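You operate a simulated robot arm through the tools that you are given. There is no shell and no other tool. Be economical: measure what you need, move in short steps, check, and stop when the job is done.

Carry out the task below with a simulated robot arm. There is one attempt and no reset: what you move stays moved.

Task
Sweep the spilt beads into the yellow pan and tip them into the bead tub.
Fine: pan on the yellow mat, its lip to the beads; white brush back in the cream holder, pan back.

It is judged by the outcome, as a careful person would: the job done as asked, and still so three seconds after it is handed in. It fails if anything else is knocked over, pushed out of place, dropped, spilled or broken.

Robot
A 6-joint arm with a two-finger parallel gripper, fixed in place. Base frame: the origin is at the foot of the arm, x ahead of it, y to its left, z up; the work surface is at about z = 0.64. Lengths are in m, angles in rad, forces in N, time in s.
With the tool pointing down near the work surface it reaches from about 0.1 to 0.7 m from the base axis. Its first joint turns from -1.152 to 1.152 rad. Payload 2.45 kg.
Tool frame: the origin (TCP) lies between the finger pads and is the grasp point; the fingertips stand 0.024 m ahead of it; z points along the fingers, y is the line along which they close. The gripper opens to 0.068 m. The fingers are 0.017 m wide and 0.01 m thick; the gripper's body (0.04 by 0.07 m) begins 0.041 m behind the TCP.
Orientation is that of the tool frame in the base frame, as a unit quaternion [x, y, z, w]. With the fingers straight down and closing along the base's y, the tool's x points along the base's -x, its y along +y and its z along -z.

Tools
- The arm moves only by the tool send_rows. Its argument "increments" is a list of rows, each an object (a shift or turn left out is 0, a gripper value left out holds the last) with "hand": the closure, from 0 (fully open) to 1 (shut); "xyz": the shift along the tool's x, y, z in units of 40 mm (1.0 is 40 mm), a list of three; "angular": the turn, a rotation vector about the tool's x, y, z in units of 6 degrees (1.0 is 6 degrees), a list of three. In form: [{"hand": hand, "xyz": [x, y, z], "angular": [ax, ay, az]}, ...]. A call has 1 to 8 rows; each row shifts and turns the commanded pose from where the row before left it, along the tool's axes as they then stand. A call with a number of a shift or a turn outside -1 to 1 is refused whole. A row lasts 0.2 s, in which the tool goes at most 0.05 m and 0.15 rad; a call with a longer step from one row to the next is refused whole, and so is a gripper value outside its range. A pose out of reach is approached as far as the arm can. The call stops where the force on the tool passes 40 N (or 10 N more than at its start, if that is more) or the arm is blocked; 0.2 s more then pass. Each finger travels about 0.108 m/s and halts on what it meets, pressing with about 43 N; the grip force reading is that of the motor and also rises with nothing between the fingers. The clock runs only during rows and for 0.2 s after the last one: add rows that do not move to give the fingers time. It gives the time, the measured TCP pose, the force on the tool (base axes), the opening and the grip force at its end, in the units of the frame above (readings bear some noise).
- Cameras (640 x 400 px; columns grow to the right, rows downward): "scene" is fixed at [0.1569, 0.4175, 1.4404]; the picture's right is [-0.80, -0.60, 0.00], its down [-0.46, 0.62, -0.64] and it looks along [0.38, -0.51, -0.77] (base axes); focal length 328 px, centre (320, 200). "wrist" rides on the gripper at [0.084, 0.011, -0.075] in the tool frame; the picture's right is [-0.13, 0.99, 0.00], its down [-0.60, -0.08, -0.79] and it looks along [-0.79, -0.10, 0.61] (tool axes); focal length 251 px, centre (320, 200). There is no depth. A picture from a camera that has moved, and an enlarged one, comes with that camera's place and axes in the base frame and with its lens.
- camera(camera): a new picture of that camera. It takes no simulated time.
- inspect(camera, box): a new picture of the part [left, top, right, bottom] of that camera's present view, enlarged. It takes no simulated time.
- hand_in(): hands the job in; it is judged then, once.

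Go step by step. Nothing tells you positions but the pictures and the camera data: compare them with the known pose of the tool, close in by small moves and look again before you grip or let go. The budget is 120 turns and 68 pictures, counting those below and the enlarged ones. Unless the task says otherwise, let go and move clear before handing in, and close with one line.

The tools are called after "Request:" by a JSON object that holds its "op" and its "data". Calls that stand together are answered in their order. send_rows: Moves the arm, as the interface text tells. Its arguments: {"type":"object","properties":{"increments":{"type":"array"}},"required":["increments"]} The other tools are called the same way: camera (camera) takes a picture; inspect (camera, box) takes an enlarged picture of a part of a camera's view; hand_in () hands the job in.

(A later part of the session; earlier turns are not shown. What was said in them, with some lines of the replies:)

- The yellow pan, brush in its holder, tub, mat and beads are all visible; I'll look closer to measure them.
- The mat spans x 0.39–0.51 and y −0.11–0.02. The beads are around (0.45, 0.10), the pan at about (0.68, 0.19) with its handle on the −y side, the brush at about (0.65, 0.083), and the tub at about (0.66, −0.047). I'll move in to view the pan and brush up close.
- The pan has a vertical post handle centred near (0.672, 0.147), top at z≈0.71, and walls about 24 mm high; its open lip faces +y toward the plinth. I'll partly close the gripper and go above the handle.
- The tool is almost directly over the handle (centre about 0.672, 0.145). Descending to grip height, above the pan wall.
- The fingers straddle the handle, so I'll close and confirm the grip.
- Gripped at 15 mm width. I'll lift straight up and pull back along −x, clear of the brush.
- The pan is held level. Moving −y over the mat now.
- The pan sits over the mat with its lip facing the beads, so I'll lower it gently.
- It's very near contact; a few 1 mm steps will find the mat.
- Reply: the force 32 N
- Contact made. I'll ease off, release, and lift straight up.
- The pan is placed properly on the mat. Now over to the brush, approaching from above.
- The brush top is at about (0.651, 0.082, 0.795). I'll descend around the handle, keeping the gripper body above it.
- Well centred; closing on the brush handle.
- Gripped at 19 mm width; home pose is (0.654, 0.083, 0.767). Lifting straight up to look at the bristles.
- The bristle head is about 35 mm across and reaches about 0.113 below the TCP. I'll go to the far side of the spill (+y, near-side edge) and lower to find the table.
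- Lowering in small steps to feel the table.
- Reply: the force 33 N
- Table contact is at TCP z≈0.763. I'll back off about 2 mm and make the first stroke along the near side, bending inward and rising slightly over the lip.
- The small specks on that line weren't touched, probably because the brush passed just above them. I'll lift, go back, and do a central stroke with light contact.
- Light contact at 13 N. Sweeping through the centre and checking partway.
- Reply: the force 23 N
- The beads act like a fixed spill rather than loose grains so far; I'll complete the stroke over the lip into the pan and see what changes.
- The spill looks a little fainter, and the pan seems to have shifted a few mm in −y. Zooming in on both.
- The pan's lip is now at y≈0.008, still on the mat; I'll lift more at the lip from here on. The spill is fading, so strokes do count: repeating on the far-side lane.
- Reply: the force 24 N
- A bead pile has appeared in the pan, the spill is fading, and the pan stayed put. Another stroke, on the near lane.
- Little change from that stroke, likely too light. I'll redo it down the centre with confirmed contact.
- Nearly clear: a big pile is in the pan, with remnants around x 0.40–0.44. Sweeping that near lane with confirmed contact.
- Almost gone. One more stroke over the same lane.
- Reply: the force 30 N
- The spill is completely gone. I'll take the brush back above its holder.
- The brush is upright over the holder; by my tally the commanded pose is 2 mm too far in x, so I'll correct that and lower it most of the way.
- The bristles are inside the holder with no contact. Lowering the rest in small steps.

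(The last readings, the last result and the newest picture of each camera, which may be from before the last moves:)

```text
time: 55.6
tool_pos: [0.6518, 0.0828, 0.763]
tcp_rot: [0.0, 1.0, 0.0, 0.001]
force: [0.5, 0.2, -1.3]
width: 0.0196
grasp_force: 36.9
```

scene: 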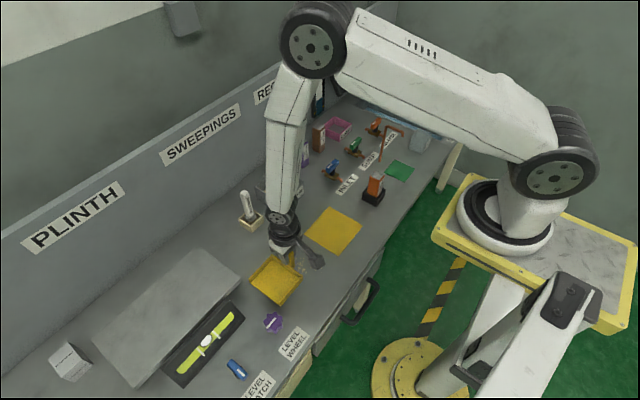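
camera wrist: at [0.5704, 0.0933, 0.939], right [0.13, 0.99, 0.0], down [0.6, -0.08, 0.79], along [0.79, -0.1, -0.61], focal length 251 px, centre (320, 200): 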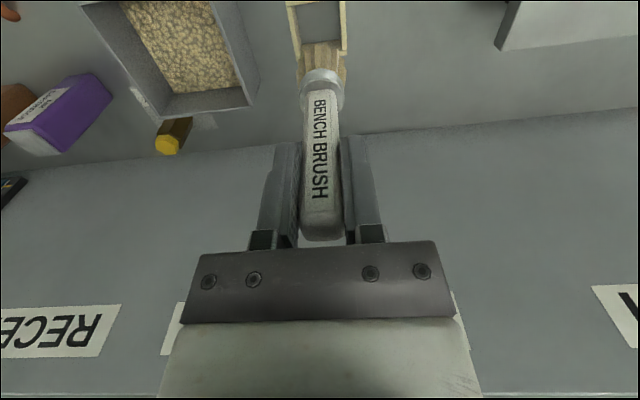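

Request:
{"op": "send_rows", "data": {"increments": [{"hand": 1, "xyz": [0, 0, 0.03]}, {}]}}

```text
time: 56.2
tool_pos: [0.6525, 0.0833, 0.7611]
tcp_rot: [0.0, 1.0, 0.0, 0.0]
force: [0.3, 0.1, -0.5]
width: 0.0196
grasp_force: 37.1
```

Request:
{"op": "send_rows", "data": {"increments": [{"hand": 1, "xyz": [0, 0, 0.03]}, {}]}}

Request:
{"op": "inspect", "data": {"camera": "scene", "box": [200, 160, 300, 240]}}

```text
time: 56.8
tool_pos: [0.6523, 0.0837, 0.7605]
tcp_rot: [0.0, 1.0, 0.0, 0.0]
force: [-0.3, 1.0, -0.6]
width: 0.0189
grasp_force: 37.6
```

```text
5.00 times, centred on (250, 200) of scene
camera zoom: at [0.1569, 0.4175, 1.4404], right [-0.8, -0.6, 0.0], down [-0.46, 0.62, -0.64], along [0.38, -0.51, -0.77], focal length 1639 px, centre (670, 200)
```

zoom: 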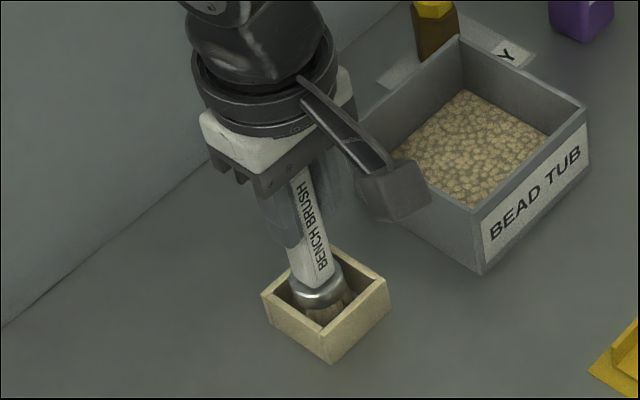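

Ferrule is at its original height within a pixel or two; a little further for contact.

Request:
{"op": "send_rows", "data": {"increments": [{"hand": 1, "xyz": [0, 0, 0.03]}, {}]}}

```text
time: 57.4
tool_pos: [0.6533, 0.0833, 0.7602]
tcp_rot: [0.0, 1.0, -0.001, 0.0]
force: [0.0, -1.1, -0.2]
width: 0.0191
grasp_force: 37.3
```

Request:
{"op": "send_rows", "data": {"increments": [{"hand": 1, "xyz": [0, 0, 0.04]}, {}]}}

```text
time: 58.0
tool_pos: [0.6533, 0.0833, 0.759]
tcp_rot: [0.0, 1.0, -0.001, 0.001]
force: [-6.3, -3.8, 18.4]
width: 0.0192
grasp_force: 36.8
```

Seated with 18 N. Easing off, releasing, and rising clear.

Request:
{"op": "send_rows", "data": {"increments": [{"hand": 1, "xyz": [0, 0, -0.02]}, {"hand": 0.2}, {}, {"xyz": [0, 0, -0.7]}, {"xyz": [0, 0, -0.9]}, {"xyz": [0, 0, -0.9]}, {"xyz": [0, 0, -0.5]}]}}

Request:
{"op": "inspect", "data": {"camera": "scene", "box": [190, 150, 390, 290]}}

```text
time: 59.6
tool_pos: [0.6523, 0.082, 0.8805]
tcp_rot: [0.0, 1.0, 0.001, -0.001]
force: [0.0, 0.1, 0.1]
width: 0.0543
grasp_force: 0.1
```

```text
2.86 times, centred on (290, 220) of scene
camera zoom: at [0.1569, 0.4175, 1.4404], right [-0.8, -0.6, 0.0], down [-0.46, 0.62, -0.64], along [0.38, -0.51, -0.77], focal length 937 px, centre (406, 143)
```

zoom: 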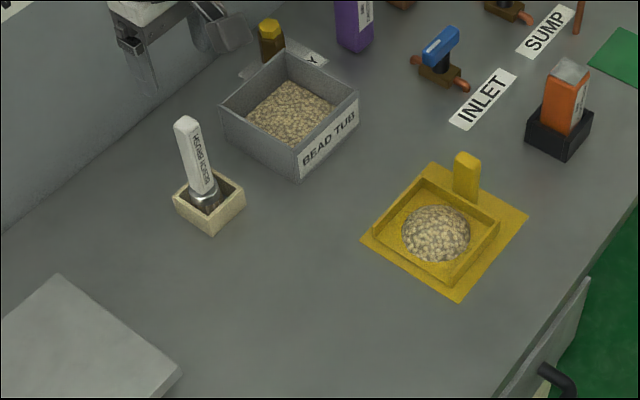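

Brush is back in its holder. Now back above the pan's handle, which I estimate at about (0.453, −0.084).

Request:
{"op": "send_rows", "data": {"increments": [{"hand": 0.35, "xyz": [0.712, -0.591, 0.11]}, {"xyz": [0.712, -0.591, 0.11]}, {"xyz": [0.712, -0.591, 0.11]}, {"xyz": [0.712, -0.591, 0.11]}, {"xyz": [0.712, -0.591, 0.11]}, {"xyz": [0.712, -0.591, 0.11]}, {"xyz": [0.712, -0.591, 0.11]}, {}]}}

Request:
{"op": "inspect", "data": {"camera": "wrist", "box": [240, 0, 400, 100]}}

```text
time: 61.4
tool_pos: [0.4545, -0.0827, 0.8491]
tcp_rot: [0.0, 1.0, 0.0, 0.001]
force: [0.4, -0.1, 1.0]
width: 0.0442
grasp_force: 0.1
```

```text
4.00 times, centred on (320, 50) of wrist
camera zoom: at [0.3696, -0.0713, 0.9241], right [0.13, 0.99, 0.0], down [0.6, -0.08, 0.79], along [0.79, -0.1, -0.61], focal length 1006 px, centre (320, 800)
```

zoom: 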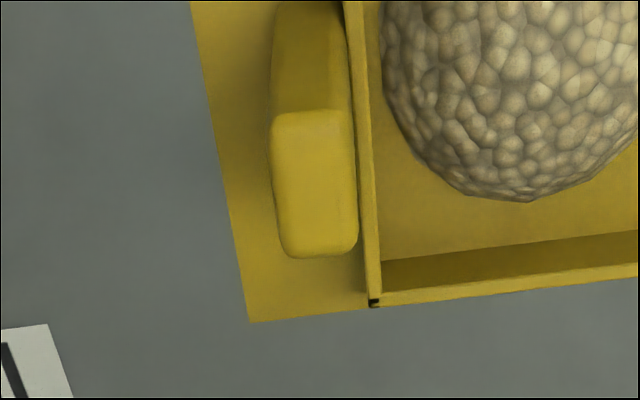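

The tool is centred over the handle. Descending and gripping at the same height as before.

Request:
{"op": "send_rows", "data": {"increments": [{"hand": 0.35, "xyz": [0, 0, 0.8]}, {"xyz": [0, 0, 0.8]}, {"xyz": [0, 0, 0.8]}, {"xyz": [0, 0, 0.8]}, {"xyz": [0, 0, 0.47]}, {"hand": 1}, {}, {}]}}

Request:
{"op": "inspect", "data": {"camera": "scene", "box": [270, 180, 390, 270]}}

```text
time: 63.2
tool_pos: [0.4541, -0.0812, 0.6986]
tcp_rot: [-0.001, 1.0, -0.001, -0.001]
force: [-0.1, -0.9, -0.5]
width: 0.0158
grasp_force: 35.2
```

```text
4.44 times, centred on (330, 225) of scene
camera zoom: at [0.1569, 0.4175, 1.4404], right [-0.8, -0.6, 0.0], down [-0.46, 0.62, -0.64], along [0.38, -0.51, -0.77], focal length 1457 px, centre (276, 89)
```

zoom: 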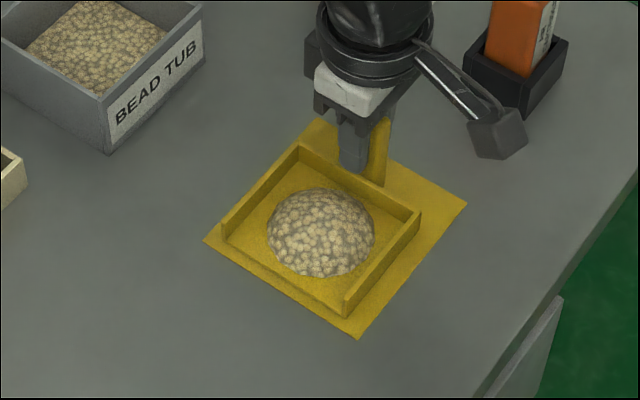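

Gripped. Lifting the loaded pan smoothly and level.

Request:
{"op": "send_rows", "data": {"increments": [{"hand": 1, "xyz": [0, 0, -0.3]}, {"xyz": [0, 0, -0.6]}, {"xyz": [0, 0, -0.7]}, {"xyz": [0, 0, -0.7]}, {"xyz": [0, 0, -0.7]}, {"xyz": [0, 0, -0.7]}, {"xyz": [0, 0, -0.3]}]}}

Request:
{"op": "send_rows", "data": {"increments": [{"hand": 1, "xyz": [-0.4, 0.05, 0]}, {"xyz": [-0.75, 0.1, 0]}, {"xyz": [-0.8, 0.1, 0]}, {"xyz": [-0.8, 0.1, 0]}, {"xyz": [-0.8, 0.1, 0]}, {"xyz": [-0.8, 0.1, 0]}, {"xyz": [-0.5, 0.1, 0]}, {"xyz": [-0.3, 0.1, 0]}]}}

Request:
{"op": "camera", "data": {"camera": "scene"}}

```text
time: 64.8
tool_pos: [0.4539, -0.0824, 0.8611]
tcp_rot: [0.0, 1.0, -0.001, 0.0]
force: [0.1, 0.5, -0.5]
width: 0.0154
grasp_force: 34.8
```

```text
time: 66.6
tool_pos: [0.6586, -0.0513, 0.8625]
tcp_rot: [0.0, 1.0, 0.0, 0.0]
force: [-1.0, 0.1, -0.7]
width: 0.0156
grasp_force: 34.7
```

```text
26 pictures are left
```

scene: 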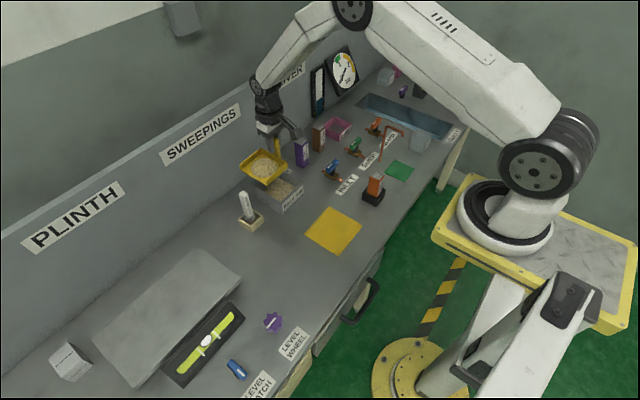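

Pan is over the tub. So nothing misses, I'll keep the lip over the tub centre while tilting: shift to y≈−0.13 first, then a small test tilt.

Request:
{"op": "send_rows", "data": {"increments": [{"hand": 1, "xyz": [0, -0.5, 0]}, {"xyz": [0, -0.8, 0]}, {"xyz": [0, -0.5, 0]}, {"xyz": [0, -0.17, 0]}, {"angular": [0.7, 0, 0]}, {"angular": [0.9, 0, 0]}, {}]}}

Request:
{"op": "inspect", "data": {"camera": "scene", "box": [200, 90, 360, 240]}}

```text
time: 68.2
tool_pos: [0.6602, -0.1311, 0.8603]
tcp_rot: [0.0, 0.996, -0.085, 0.0]
force: [0.0, -0.1, -1.2]
width: 0.0158
grasp_force: 34.8
```

```text
2.67 times, centred on (280, 165) of scene
camera zoom: at [0.1569, 0.4175, 1.4404], right [-0.8, -0.6, 0.0], down [-0.46, 0.62, -0.64], along [0.38, -0.51, -0.77], focal length 874 px, centre (427, 293)
```

zoom: 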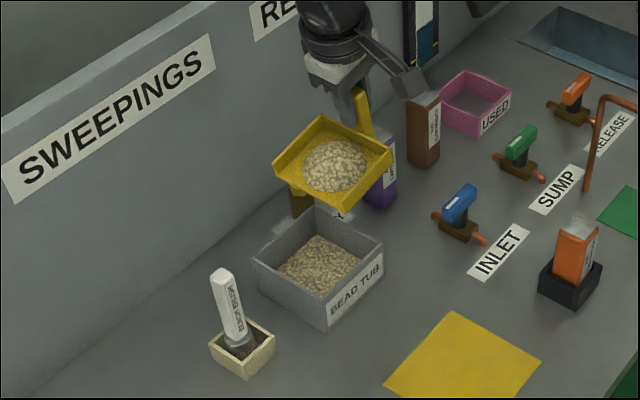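

Tilt direction is right. Continuing the tilt with compensation so the lip stays at y≈−0.05.

Request:
{"op": "send_rows", "data": {"increments": [{"hand": 1, "xyz": [0, 0.215, 0.055], "angular": [1, 0, 0]}, {"xyz": [0, 0.237, 0.027], "angular": [1, 0, 0]}, {"xyz": [0, 0.255, -0.007], "angular": [1, 0, 0]}, {"xyz": [0, 0.263, -0.04], "angular": [1, 0, 0]}]}}

Request:
{"op": "inspect", "data": {"camera": "scene", "box": [200, 90, 360, 240]}}

```text
time: 69.2
tool_pos: [0.6578, -0.0949, 0.8456]
tcp_rot: [0.0, 0.957, -0.29, 0.002]
force: [-0.3, 0.2, -0.9]
width: 0.0153
grasp_force: 34.3
```

```text
2.67 times, centred on (280, 165) of scene
camera zoom: at [0.1569, 0.4175, 1.4404], right [-0.8, -0.6, 0.0], down [-0.46, 0.62, -0.64], along [0.38, -0.51, -0.77], focal length 874 px, centre (427, 293)
```

zoom: 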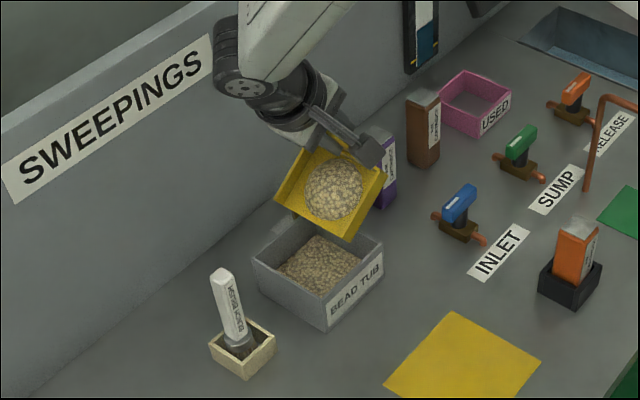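

The beads still sit in the pan at 34° and the lip is over the tub. Continuing to about 64°.

Request:
{"op": "send_rows", "data": {"increments": [{"hand": 1, "xyz": [0, 0.27, -0.077], "angular": [1, 0, 0]}, {"xyz": [0, 0.266, -0.11], "angular": [1, 0, 0]}, {"xyz": [0, 0.183, -0.208], "angular": [1, 0, 0]}, {"xyz": [0, 0.16, -0.226], "angular": [1, 0, 0]}, {"xyz": [0, 0.137, -0.244], "angular": [1, 0, 0]}, {}, {}]}}

Request:
{"op": "inspect", "data": {"camera": "scene", "box": [200, 90, 360, 240]}}

```text
time: 70.8
tool_pos: [0.658, -0.0397, 0.8421]
tcp_rot: [0.0, 0.85, -0.527, 0.0]
force: [0.5, 0.6, -0.3]
width: 0.0154
grasp_force: 34.8
```

```text
2.67 times, centred on (280, 165) of scene
camera zoom: at [0.1569, 0.4175, 1.4404], right [-0.8, -0.6, 0.0], down [-0.46, 0.62, -0.64], along [0.38, -0.51, -0.77], focal length 874 px, centre (427, 293)
```

zoom: 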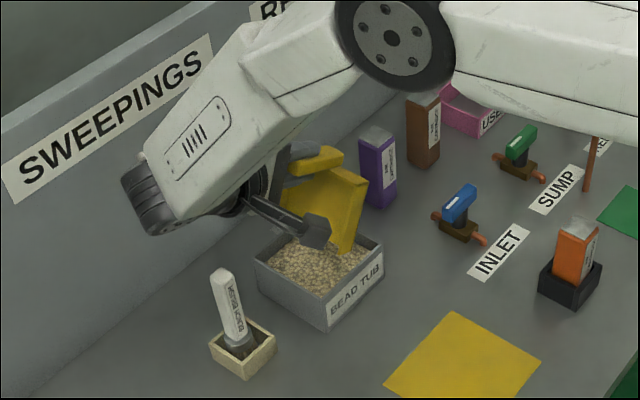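

The tub has filled. I'll tilt a bit more and dwell, to empty the pan fully.

Request:
{"op": "send_rows", "data": {"increments": [{"hand": 1, "xyz": [0, 0.1, -0.2], "angular": [0.8, 0, 0]}, {}, {}, {}, {"xyz": [0, -0.1, 0.2], "angular": [-0.8, 0, 0]}]}}

Request:
{"op": "inspect", "data": {"camera": "wrist", "box": [200, 0, 640, 240]}}

```text
time: 72.0
tool_pos: [0.6576, -0.0384, 0.8431]
tcp_rot: [0.0, 0.85, -0.527, 0.001]
force: [0.9, -0.3, 0.6]
width: 0.0157
grasp_force: 34.4
```

```text
1.45 times, centred on (420, 120) of wrist
camera zoom: at [0.5725, 0.0331, 0.8669], right [0.13, 0.44, -0.89], down [0.6, 0.68, 0.42], along [0.79, -0.59, -0.18], focal length 366 px, centre (174, 316)
```

zoom: 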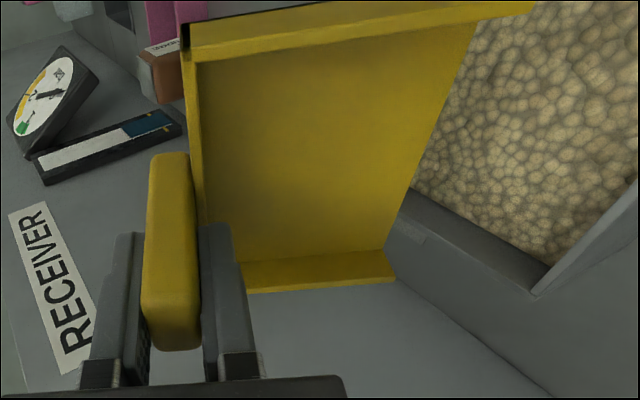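

Pan is empty. Raising a bit and untilting along the reverse path.

Request:
{"op": "send_rows", "data": {"increments": [{"hand": 1, "xyz": [0, -0.45, -0.22]}, {"xyz": [0, -0.137, 0.244], "angular": [-1, 0, 0]}, {"xyz": [0, -0.16, 0.226], "angular": [-1, 0, 0]}, {"xyz": [0, -0.183, 0.208], "angular": [-1, 0, 0]}, {"xyz": [0, -0.266, 0.11], "angular": [-1, 0, 0]}, {"xyz": [0, -0.27, 0.077], "angular": [-1, 0, 0]}, {"xyz": [0, -0.263, 0.04], "angular": [-1, 0, 0]}, {"xyz": [0, -0.255, 0.007], "angular": [-1, 0, 0]}]}}

Request:
{"op": "send_rows", "data": {"increments": [{"hand": 1, "xyz": [0, -0.237, -0.027], "angular": [-1, 0, 0]}, {"xyz": [0, -0.215, -0.055], "angular": [-1, 0, 0]}, {"angular": [-0.8, 0, 0]}, {"angular": [-0.8, 0, 0]}, {}]}}

```text
time: 73.8
tool_pos: [0.66, -0.1133, 0.8829]
tcp_rot: [0.0, 0.983, -0.186, 0.0]
force: [0.2, 0.0, -0.8]
width: 0.0154
grasp_force: 34.6
```

```text
time: 75.0
tool_pos: [0.6595, -0.128, 0.8923]
tcp_rot: [0.0, 1.0, 0.001, 0.0]
force: [-0.1, 0.3, -0.1]
width: 0.0154
grasp_force: 34.4
```

Level again. Flying back at z≈0.89, which clears the brush by more than 3 cm, to above the pan's original place.

Request:
{"op": "send_rows", "data": {"increments": [{"hand": 1, "xyz": [-0.039, 0.857, 0]}, {"xyz": [-0.039, 0.857, 0]}, {"xyz": [-0.039, 0.857, 0]}, {"xyz": [-0.039, 0.857, 0]}, {"xyz": [-0.039, 0.857, 0]}, {"xyz": [-0.039, 0.857, 0]}, {"xyz": [-0.039, 0.857, 0]}, {"xyz": [-0.039, 0.857, 0]}]}}

Request:
{"op": "send_rows", "data": {"increments": [{"hand": 1, "xyz": [0, 0, 0.8]}, {"xyz": [0, 0, 0.8]}, {"xyz": [0, 0, 0.8]}, {"xyz": [0, 0, 0.8]}, {}]}}

Request:
{"op": "inspect", "data": {"camera": "scene", "box": [180, 170, 300, 270]}}

Request:
{"op": "camera", "data": {"camera": "wrist"}}

```text
time: 76.8
tool_pos: [0.6699, 0.1455, 0.8934]
tcp_rot: [0.0, 1.0, -0.001, -0.001]
force: [0.2, -0.5, -0.4]
width: 0.0156
grasp_force: 34.6
```

```text
time: 78.0
tool_pos: [0.6715, 0.1482, 0.7643]
tcp_rot: [0.0, 1.0, -0.001, 0.001]
force: [0.3, 0.1, -0.2]
width: 0.0155
grasp_force: 34.5
```

```text
4.00 times, centred on (240, 220) of scene
camera zoom: at [0.1569, 0.4175, 1.4404], right [-0.8, -0.6, 0.0], down [-0.46, 0.62, -0.64], along [0.38, -0.51, -0.77], focal length 1312 px, centre (640, 120)
```

zoom: 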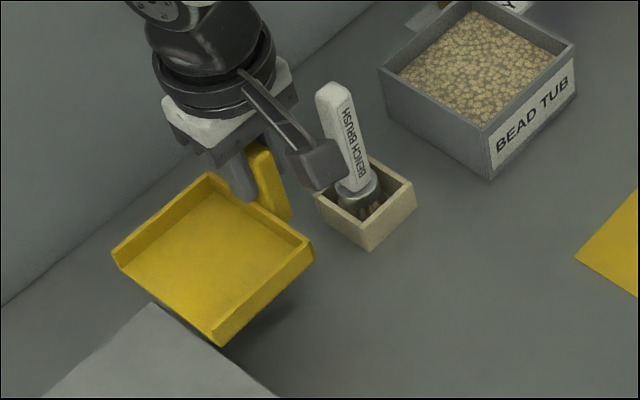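

```text
20 pictures are left
camera wrist: at [0.5862, 0.1584, 0.8388], right [0.13, 0.99, 0.0], down [0.6, -0.08, 0.79], along [0.79, -0.1, -0.61], focal length 251 px, centre (320, 200)
```

wrist: 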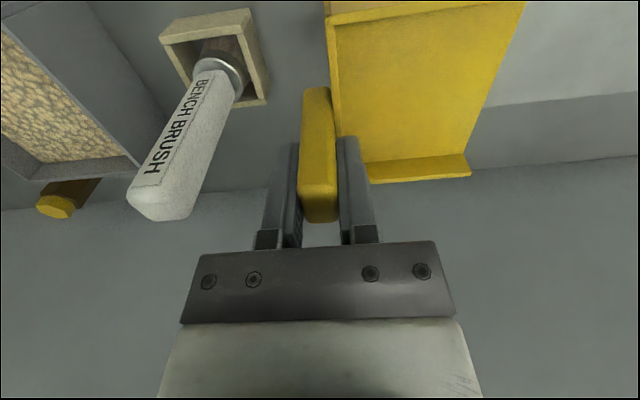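

Aligned as before, with the lip clear of the plinth. Lowering close to the bench.

Request:
{"op": "send_rows", "data": {"increments": [{"hand": 1, "xyz": [0, 0, 0.6]}, {"xyz": [0, 0, 0.5]}, {"xyz": [0, 0, 0.3]}, {}]}}

Request:
{"op": "inspect", "data": {"camera": "scene", "box": [180, 170, 300, 270]}}

```text
time: 78.9
tool_pos: [0.6784, 0.1422, 0.7124]
tcp_rot: [0.001, 1.0, 0.0, 0.004]
force: [-3.9, -9.1, 17.9]
width: 0.0339
grasp_force: 42.9
stopped in row 4: the force on the tool passed its limit (the readings are from after the stop); the commanded pose is now the measured one
```

```text
4.00 times, centred on (240, 220) of scene
camera zoom: at [0.1564, 0.4172, 1.4405], right [-0.8, -0.6, 0.0], down [-0.46, 0.62, -0.64], along [0.38, -0.51, -0.77], focal length 1312 px, centre (640, 120)
```

zoom: 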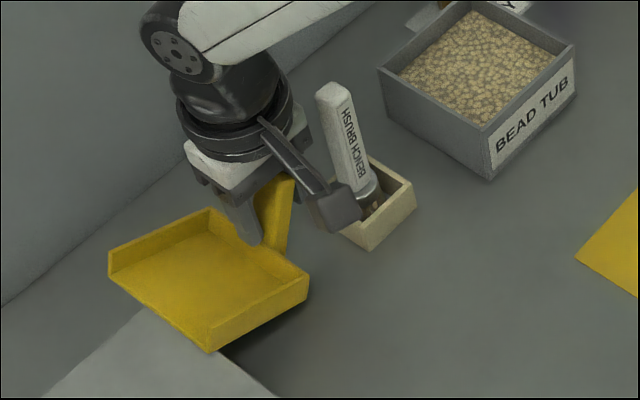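

The pan's lip caught the plinth edge and twisted the handle in the fingers. I'll raise straight up gently so the pads realign it.

Request:
{"op": "send_rows", "data": {"increments": [{"hand": 1, "xyz": [0, -0.05, -0.15]}, {"xyz": [0, -0.05, -0.25]}, {"xyz": [0, 0, -0.3]}, {}, {}]}}

Request:
{"op": "inspect", "data": {"camera": "scene", "box": [180, 170, 300, 270]}}

Request:
{"op": "camera", "data": {"camera": "wrist"}}

```text
time: 80.1
tool_pos: [0.6737, 0.1404, 0.7371]
tcp_rot: [0.001, 1.0, -0.002, 0.002]
force: [-0.1, 0.0, 0.3]
width: 0.0154
grasp_force: 34.6
```

```text
4.00 times, centred on (240, 220) of scene
camera zoom: at [0.1569, 0.4175, 1.4404], right [-0.8, -0.6, 0.0], down [-0.46, 0.62, -0.64], along [0.38, -0.51, -0.77], focal length 1312 px, centre (640, 120)
```

zoom: 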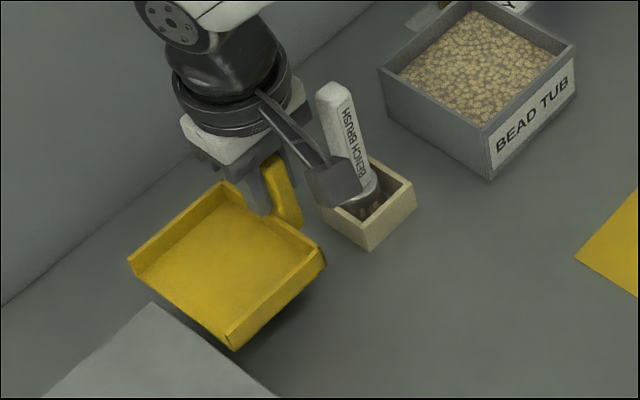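

```text
17 pictures are left
camera wrist: at [0.5887, 0.151, 0.8121], right [0.13, 0.99, 0.0], down [0.6, -0.08, 0.8], along [0.79, -0.11, -0.61], focal length 251 px, centre (320, 200)
```

wrist: 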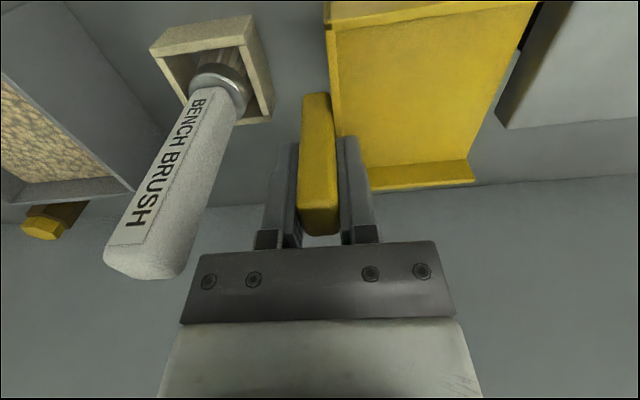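

The grip is flat again (15 mm). Before retrying I'll look closely at the space under the lip.

Request:
{"op": "inspect", "data": {"camera": "wrist", "box": [300, 0, 640, 220]}}

Request:
{"op": "inspect", "data": {"camera": "scene", "box": [195, 200, 275, 270]}}

```text
1.82 times, centred on (470, 110) of wrist
camera zoom: at [0.5887, 0.151, 0.8121], right [0.13, 0.99, 0.0], down [0.6, -0.08, 0.8], along [0.79, -0.11, -0.61], focal length 457 px, centre (47, 364)
```

zoom: 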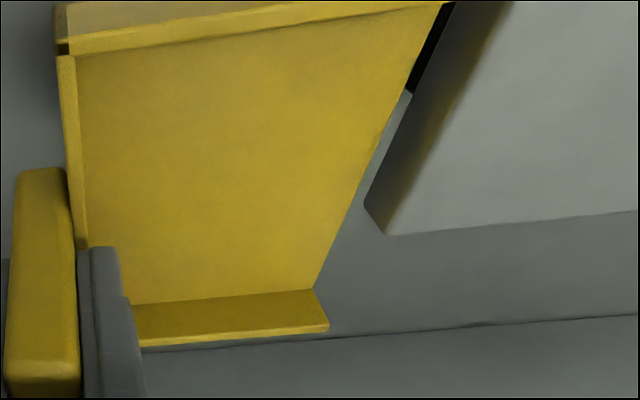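

```text
5.71 times, centred on (235, 235) of scene
camera zoom: at [0.1569, 0.4175, 1.4404], right [-0.8, -0.6, 0.0], down [-0.46, 0.62, -0.64], along [0.38, -0.51, -0.77], focal length 1874 px, centre (806, 0)
```

zoom: 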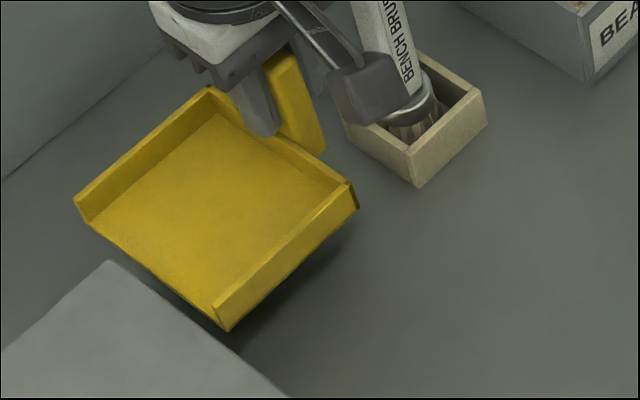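

The plinth appears to be a raised slab whose edge is only a few mm beyond the pan's lip. I'm now at y=0.140, about 6 mm further from it, so I'll lower in small steps there.

Request:
{"op": "send_rows", "data": {"increments": [{"hand": 1, "xyz": [0.03, 0, 0.2]}, {"xyz": [0, 0, 0.2]}, {"xyz": [0, 0, 0.15]}, {}]}}

Request:
{"op": "inspect", "data": {"camera": "scene", "box": [195, 200, 275, 270]}}

```text
time: 81.1
tool_pos: [0.6747, 0.1392, 0.714]
tcp_rot: [0.002, 1.0, 0.0, 0.002]
force: [0.8, 0.0, -1.1]
width: 0.0155
grasp_force: 34.3
```

```text
5.71 times, centred on (235, 235) of scene
camera zoom: at [0.1569, 0.4175, 1.4404], right [-0.8, -0.6, 0.0], down [-0.46, 0.62, -0.64], along [0.38, -0.51, -0.77], focal length 1874 px, centre (806, 0)
```

zoom: 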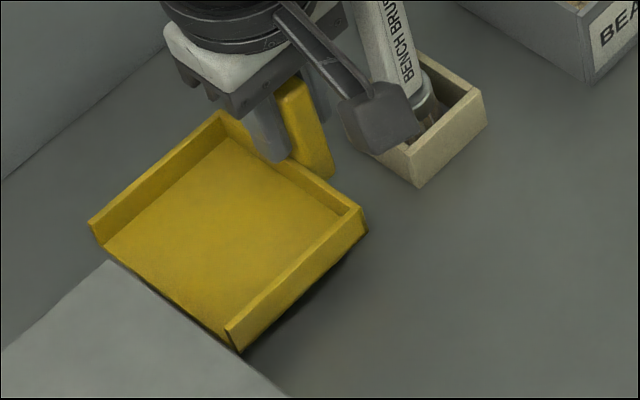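

Past the earlier catch point with no contact. Continuing down.

Request:
{"op": "send_rows", "data": {"increments": [{"hand": 1, "xyz": [0.03, 0, 0.1]}, {"xyz": [0, 0, 0.1]}, {"xyz": [0, 0, 0.05]}, {}]}}

```text
time: 82.1
tool_pos: [0.6738, 0.1392, 0.706]
tcp_rot: [0.002, 1.0, 0.0, 0.002]
force: [0.2, -0.3, -0.3]
width: 0.0154
grasp_force: 34.2
```

Request:
{"op": "send_rows", "data": {"increments": [{"hand": 1, "xyz": [0.03, 0, 0.08]}, {"xyz": [0, 0, 0.05]}, {}]}}

Request:
{"op": "inspect", "data": {"camera": "scene", "box": [180, 200, 270, 280]}}

```text
time: 82.9
tool_pos: [0.671, 0.1394, 0.7017]
tcp_rot: [0.001, 1.0, 0.0, 0.002]
force: [0.3, -0.3, -1.5]
width: 0.0158
grasp_force: 34.6
```

```text
5.00 times, centred on (225, 240) of scene
camera zoom: at [0.1569, 0.4175, 1.4404], right [-0.8, -0.6, 0.0], down [-0.46, 0.62, -0.64], along [0.38, -0.51, -0.77], focal length 1639 px, centre (795, 0)
```

zoom: 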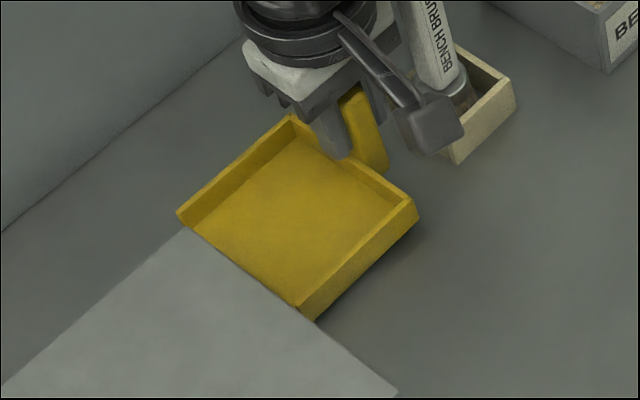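

About 1 cm still to go, since the pan slid up a bit in the grip. Lowering further in small steps.

Request:
{"op": "send_rows", "data": {"increments": [{"hand": 1, "xyz": [0, 0, 0.08]}, {"xyz": [0, 0, 0.06]}, {"xyz": [0, 0, 0.04]}, {}]}}

```text
time: 83.9
tool_pos: [0.672, 0.1393, 0.6949]
tcp_rot: [0.001, 1.0, 0.0, 0.002]
force: [-0.5, -0.7, -0.8]
width: 0.0156
grasp_force: 34.5
```

Request:
{"op": "send_rows", "data": {"increments": [{"hand": 1, "xyz": [0, 0, 0.05]}, {"xyz": [0, 0, 0.03]}, {}]}}

Request:
{"op": "inspect", "data": {"camera": "scene", "box": [180, 200, 270, 280]}}

```text
time: 84.7
tool_pos: [0.6739, 0.14, 0.6915]
tcp_rot: [0.002, 1.0, 0.001, 0.005]
force: [-4.8, -2.2, 16.4]
width: 0.0156
grasp_force: 34.4
```

```text
5.00 times, centred on (225, 240) of scene
camera zoom: at [0.1564, 0.4174, 1.4405], right [-0.8, -0.6, 0.0], down [-0.46, 0.62, -0.64], along [0.38, -0.51, -0.77], focal length 1639 px, centre (795, 0)
```

zoom: 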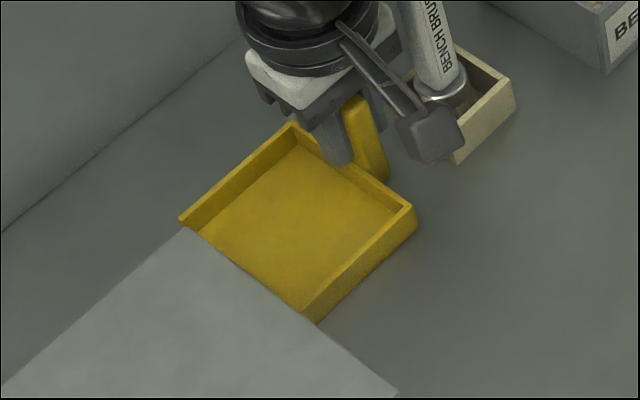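

Contact at 16 N, and the pan's image outline matches its starting place within about 6 mm. Releasing with a small opening and rising straight up.

Request:
{"op": "send_rows", "data": {"increments": [{"hand": 0.6}, {}, {"xyz": [0, 0, -0.3]}, {"xyz": [0, 0, -0.6]}, {"xyz": [0, 0, -0.8]}, {"xyz": [0, 0, -0.9]}, {"xyz": [0, 0, -0.9]}]}}

Request:
{"op": "inspect", "data": {"camera": "scene", "box": [180, 200, 270, 280]}}

```text
time: 86.3
tool_pos: [0.6732, 0.1385, 0.8283]
tcp_rot: [0.001, 1.0, -0.001, 0.002]
force: [-1.0, 0.0, -0.2]
width: 0.0272
grasp_force: 0.0
```

```text
5.00 times, centred on (225, 240) of scene
camera zoom: at [0.1569, 0.4175, 1.4404], right [-0.8, -0.6, 0.0], down [-0.46, 0.62, -0.64], along [0.38, -0.51, -0.77], focal length 1639 px, centre (795, 0)
```

zoom: 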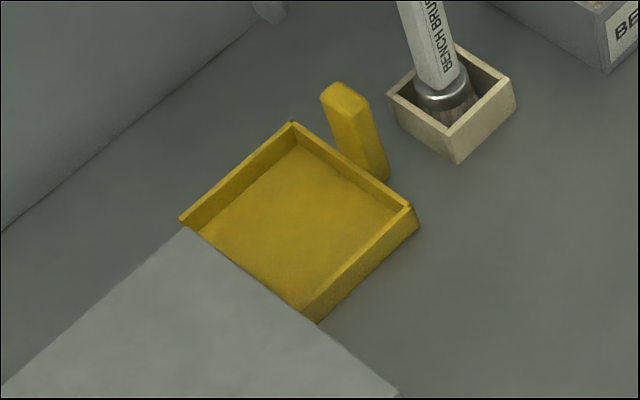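

The pan rests flat within about 5 mm of its original spot, and the plinth is unmoved. I'll back the arm away and do a final overall check.

Request:
{"op": "send_rows", "data": {"increments": [{"hand": 0.3, "xyz": [0, 0, -0.9]}, {"xyz": [0.8, 0, -0.6]}, {"xyz": [0.9, 0, -0.6]}, {"xyz": [0.9, 0, -0.6]}, {"xyz": [0.9, 0, -0.5]}, {"xyz": [0.9, 0, 0]}, {"xyz": [0.9, 0, 0]}, {}]}}

Request:
{"op": "camera", "data": {"camera": "scene"}}

Request:
{"op": "inspect", "data": {"camera": "scene", "box": [180, 140, 380, 290]}}

Request:
{"op": "camera", "data": {"camera": "wrist"}}

```text
time: 88.1
tool_pos: [0.4574, 0.1402, 0.9552]
tcp_rot: [0.001, 1.0, 0.0, 0.003]
force: [0.7, -0.7, 0.0]
width: 0.0477
grasp_force: 0.1
```

```text
10 pictures are left
```

scene: 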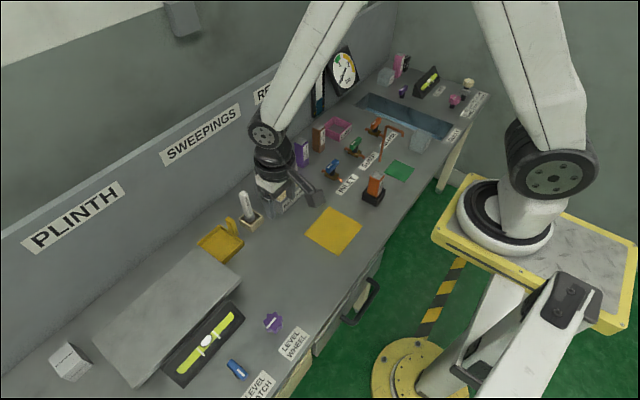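

```text
2.67 times, centred on (280, 215) of scene
camera zoom: at [0.1569, 0.4175, 1.4404], right [-0.8, -0.6, 0.0], down [-0.46, 0.62, -0.64], along [0.38, -0.51, -0.77], focal length 874 px, centre (427, 160)
```

zoom: 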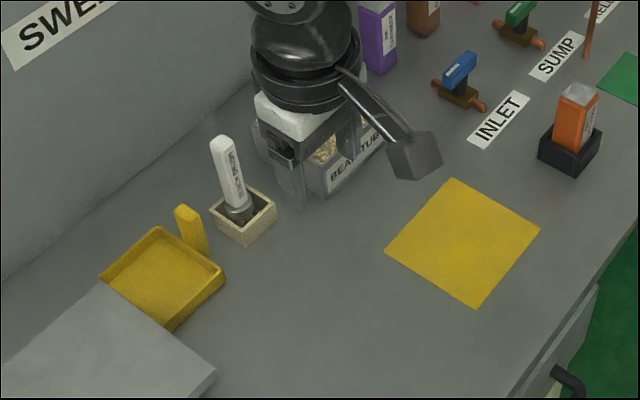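

```text
8 pictures are left
camera wrist: at [0.3717, 0.1513, 1.0308], right [0.13, 0.99, 0.0], down [0.6, -0.08, 0.8], along [0.79, -0.1, -0.6], focal length 251 px, centre (320, 200)
```

wrist: 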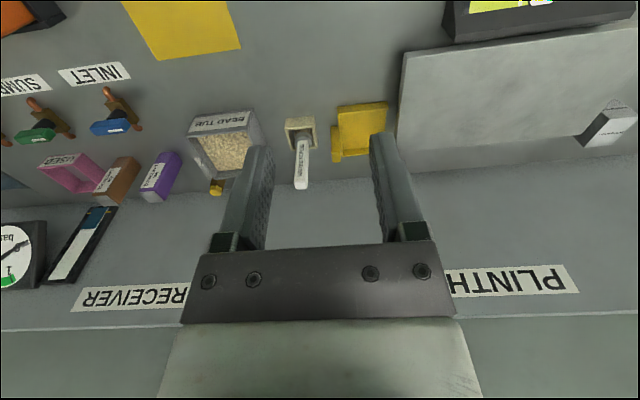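

The bench is clear, the beads are in the tub, the brush is in its holder, the pan is back in place, and nothing else has been disturbed. Handing in.

Request:
{"op": "hand_in", "data": {}}

```text
The job is handed in.
```

The spilt beads are in the bead tub, the white brush is back in its cream holder, and the empty pan is back about 5 mm from where it started; on the way back its lip caught the plinth edge once, but the plinth didn't move.
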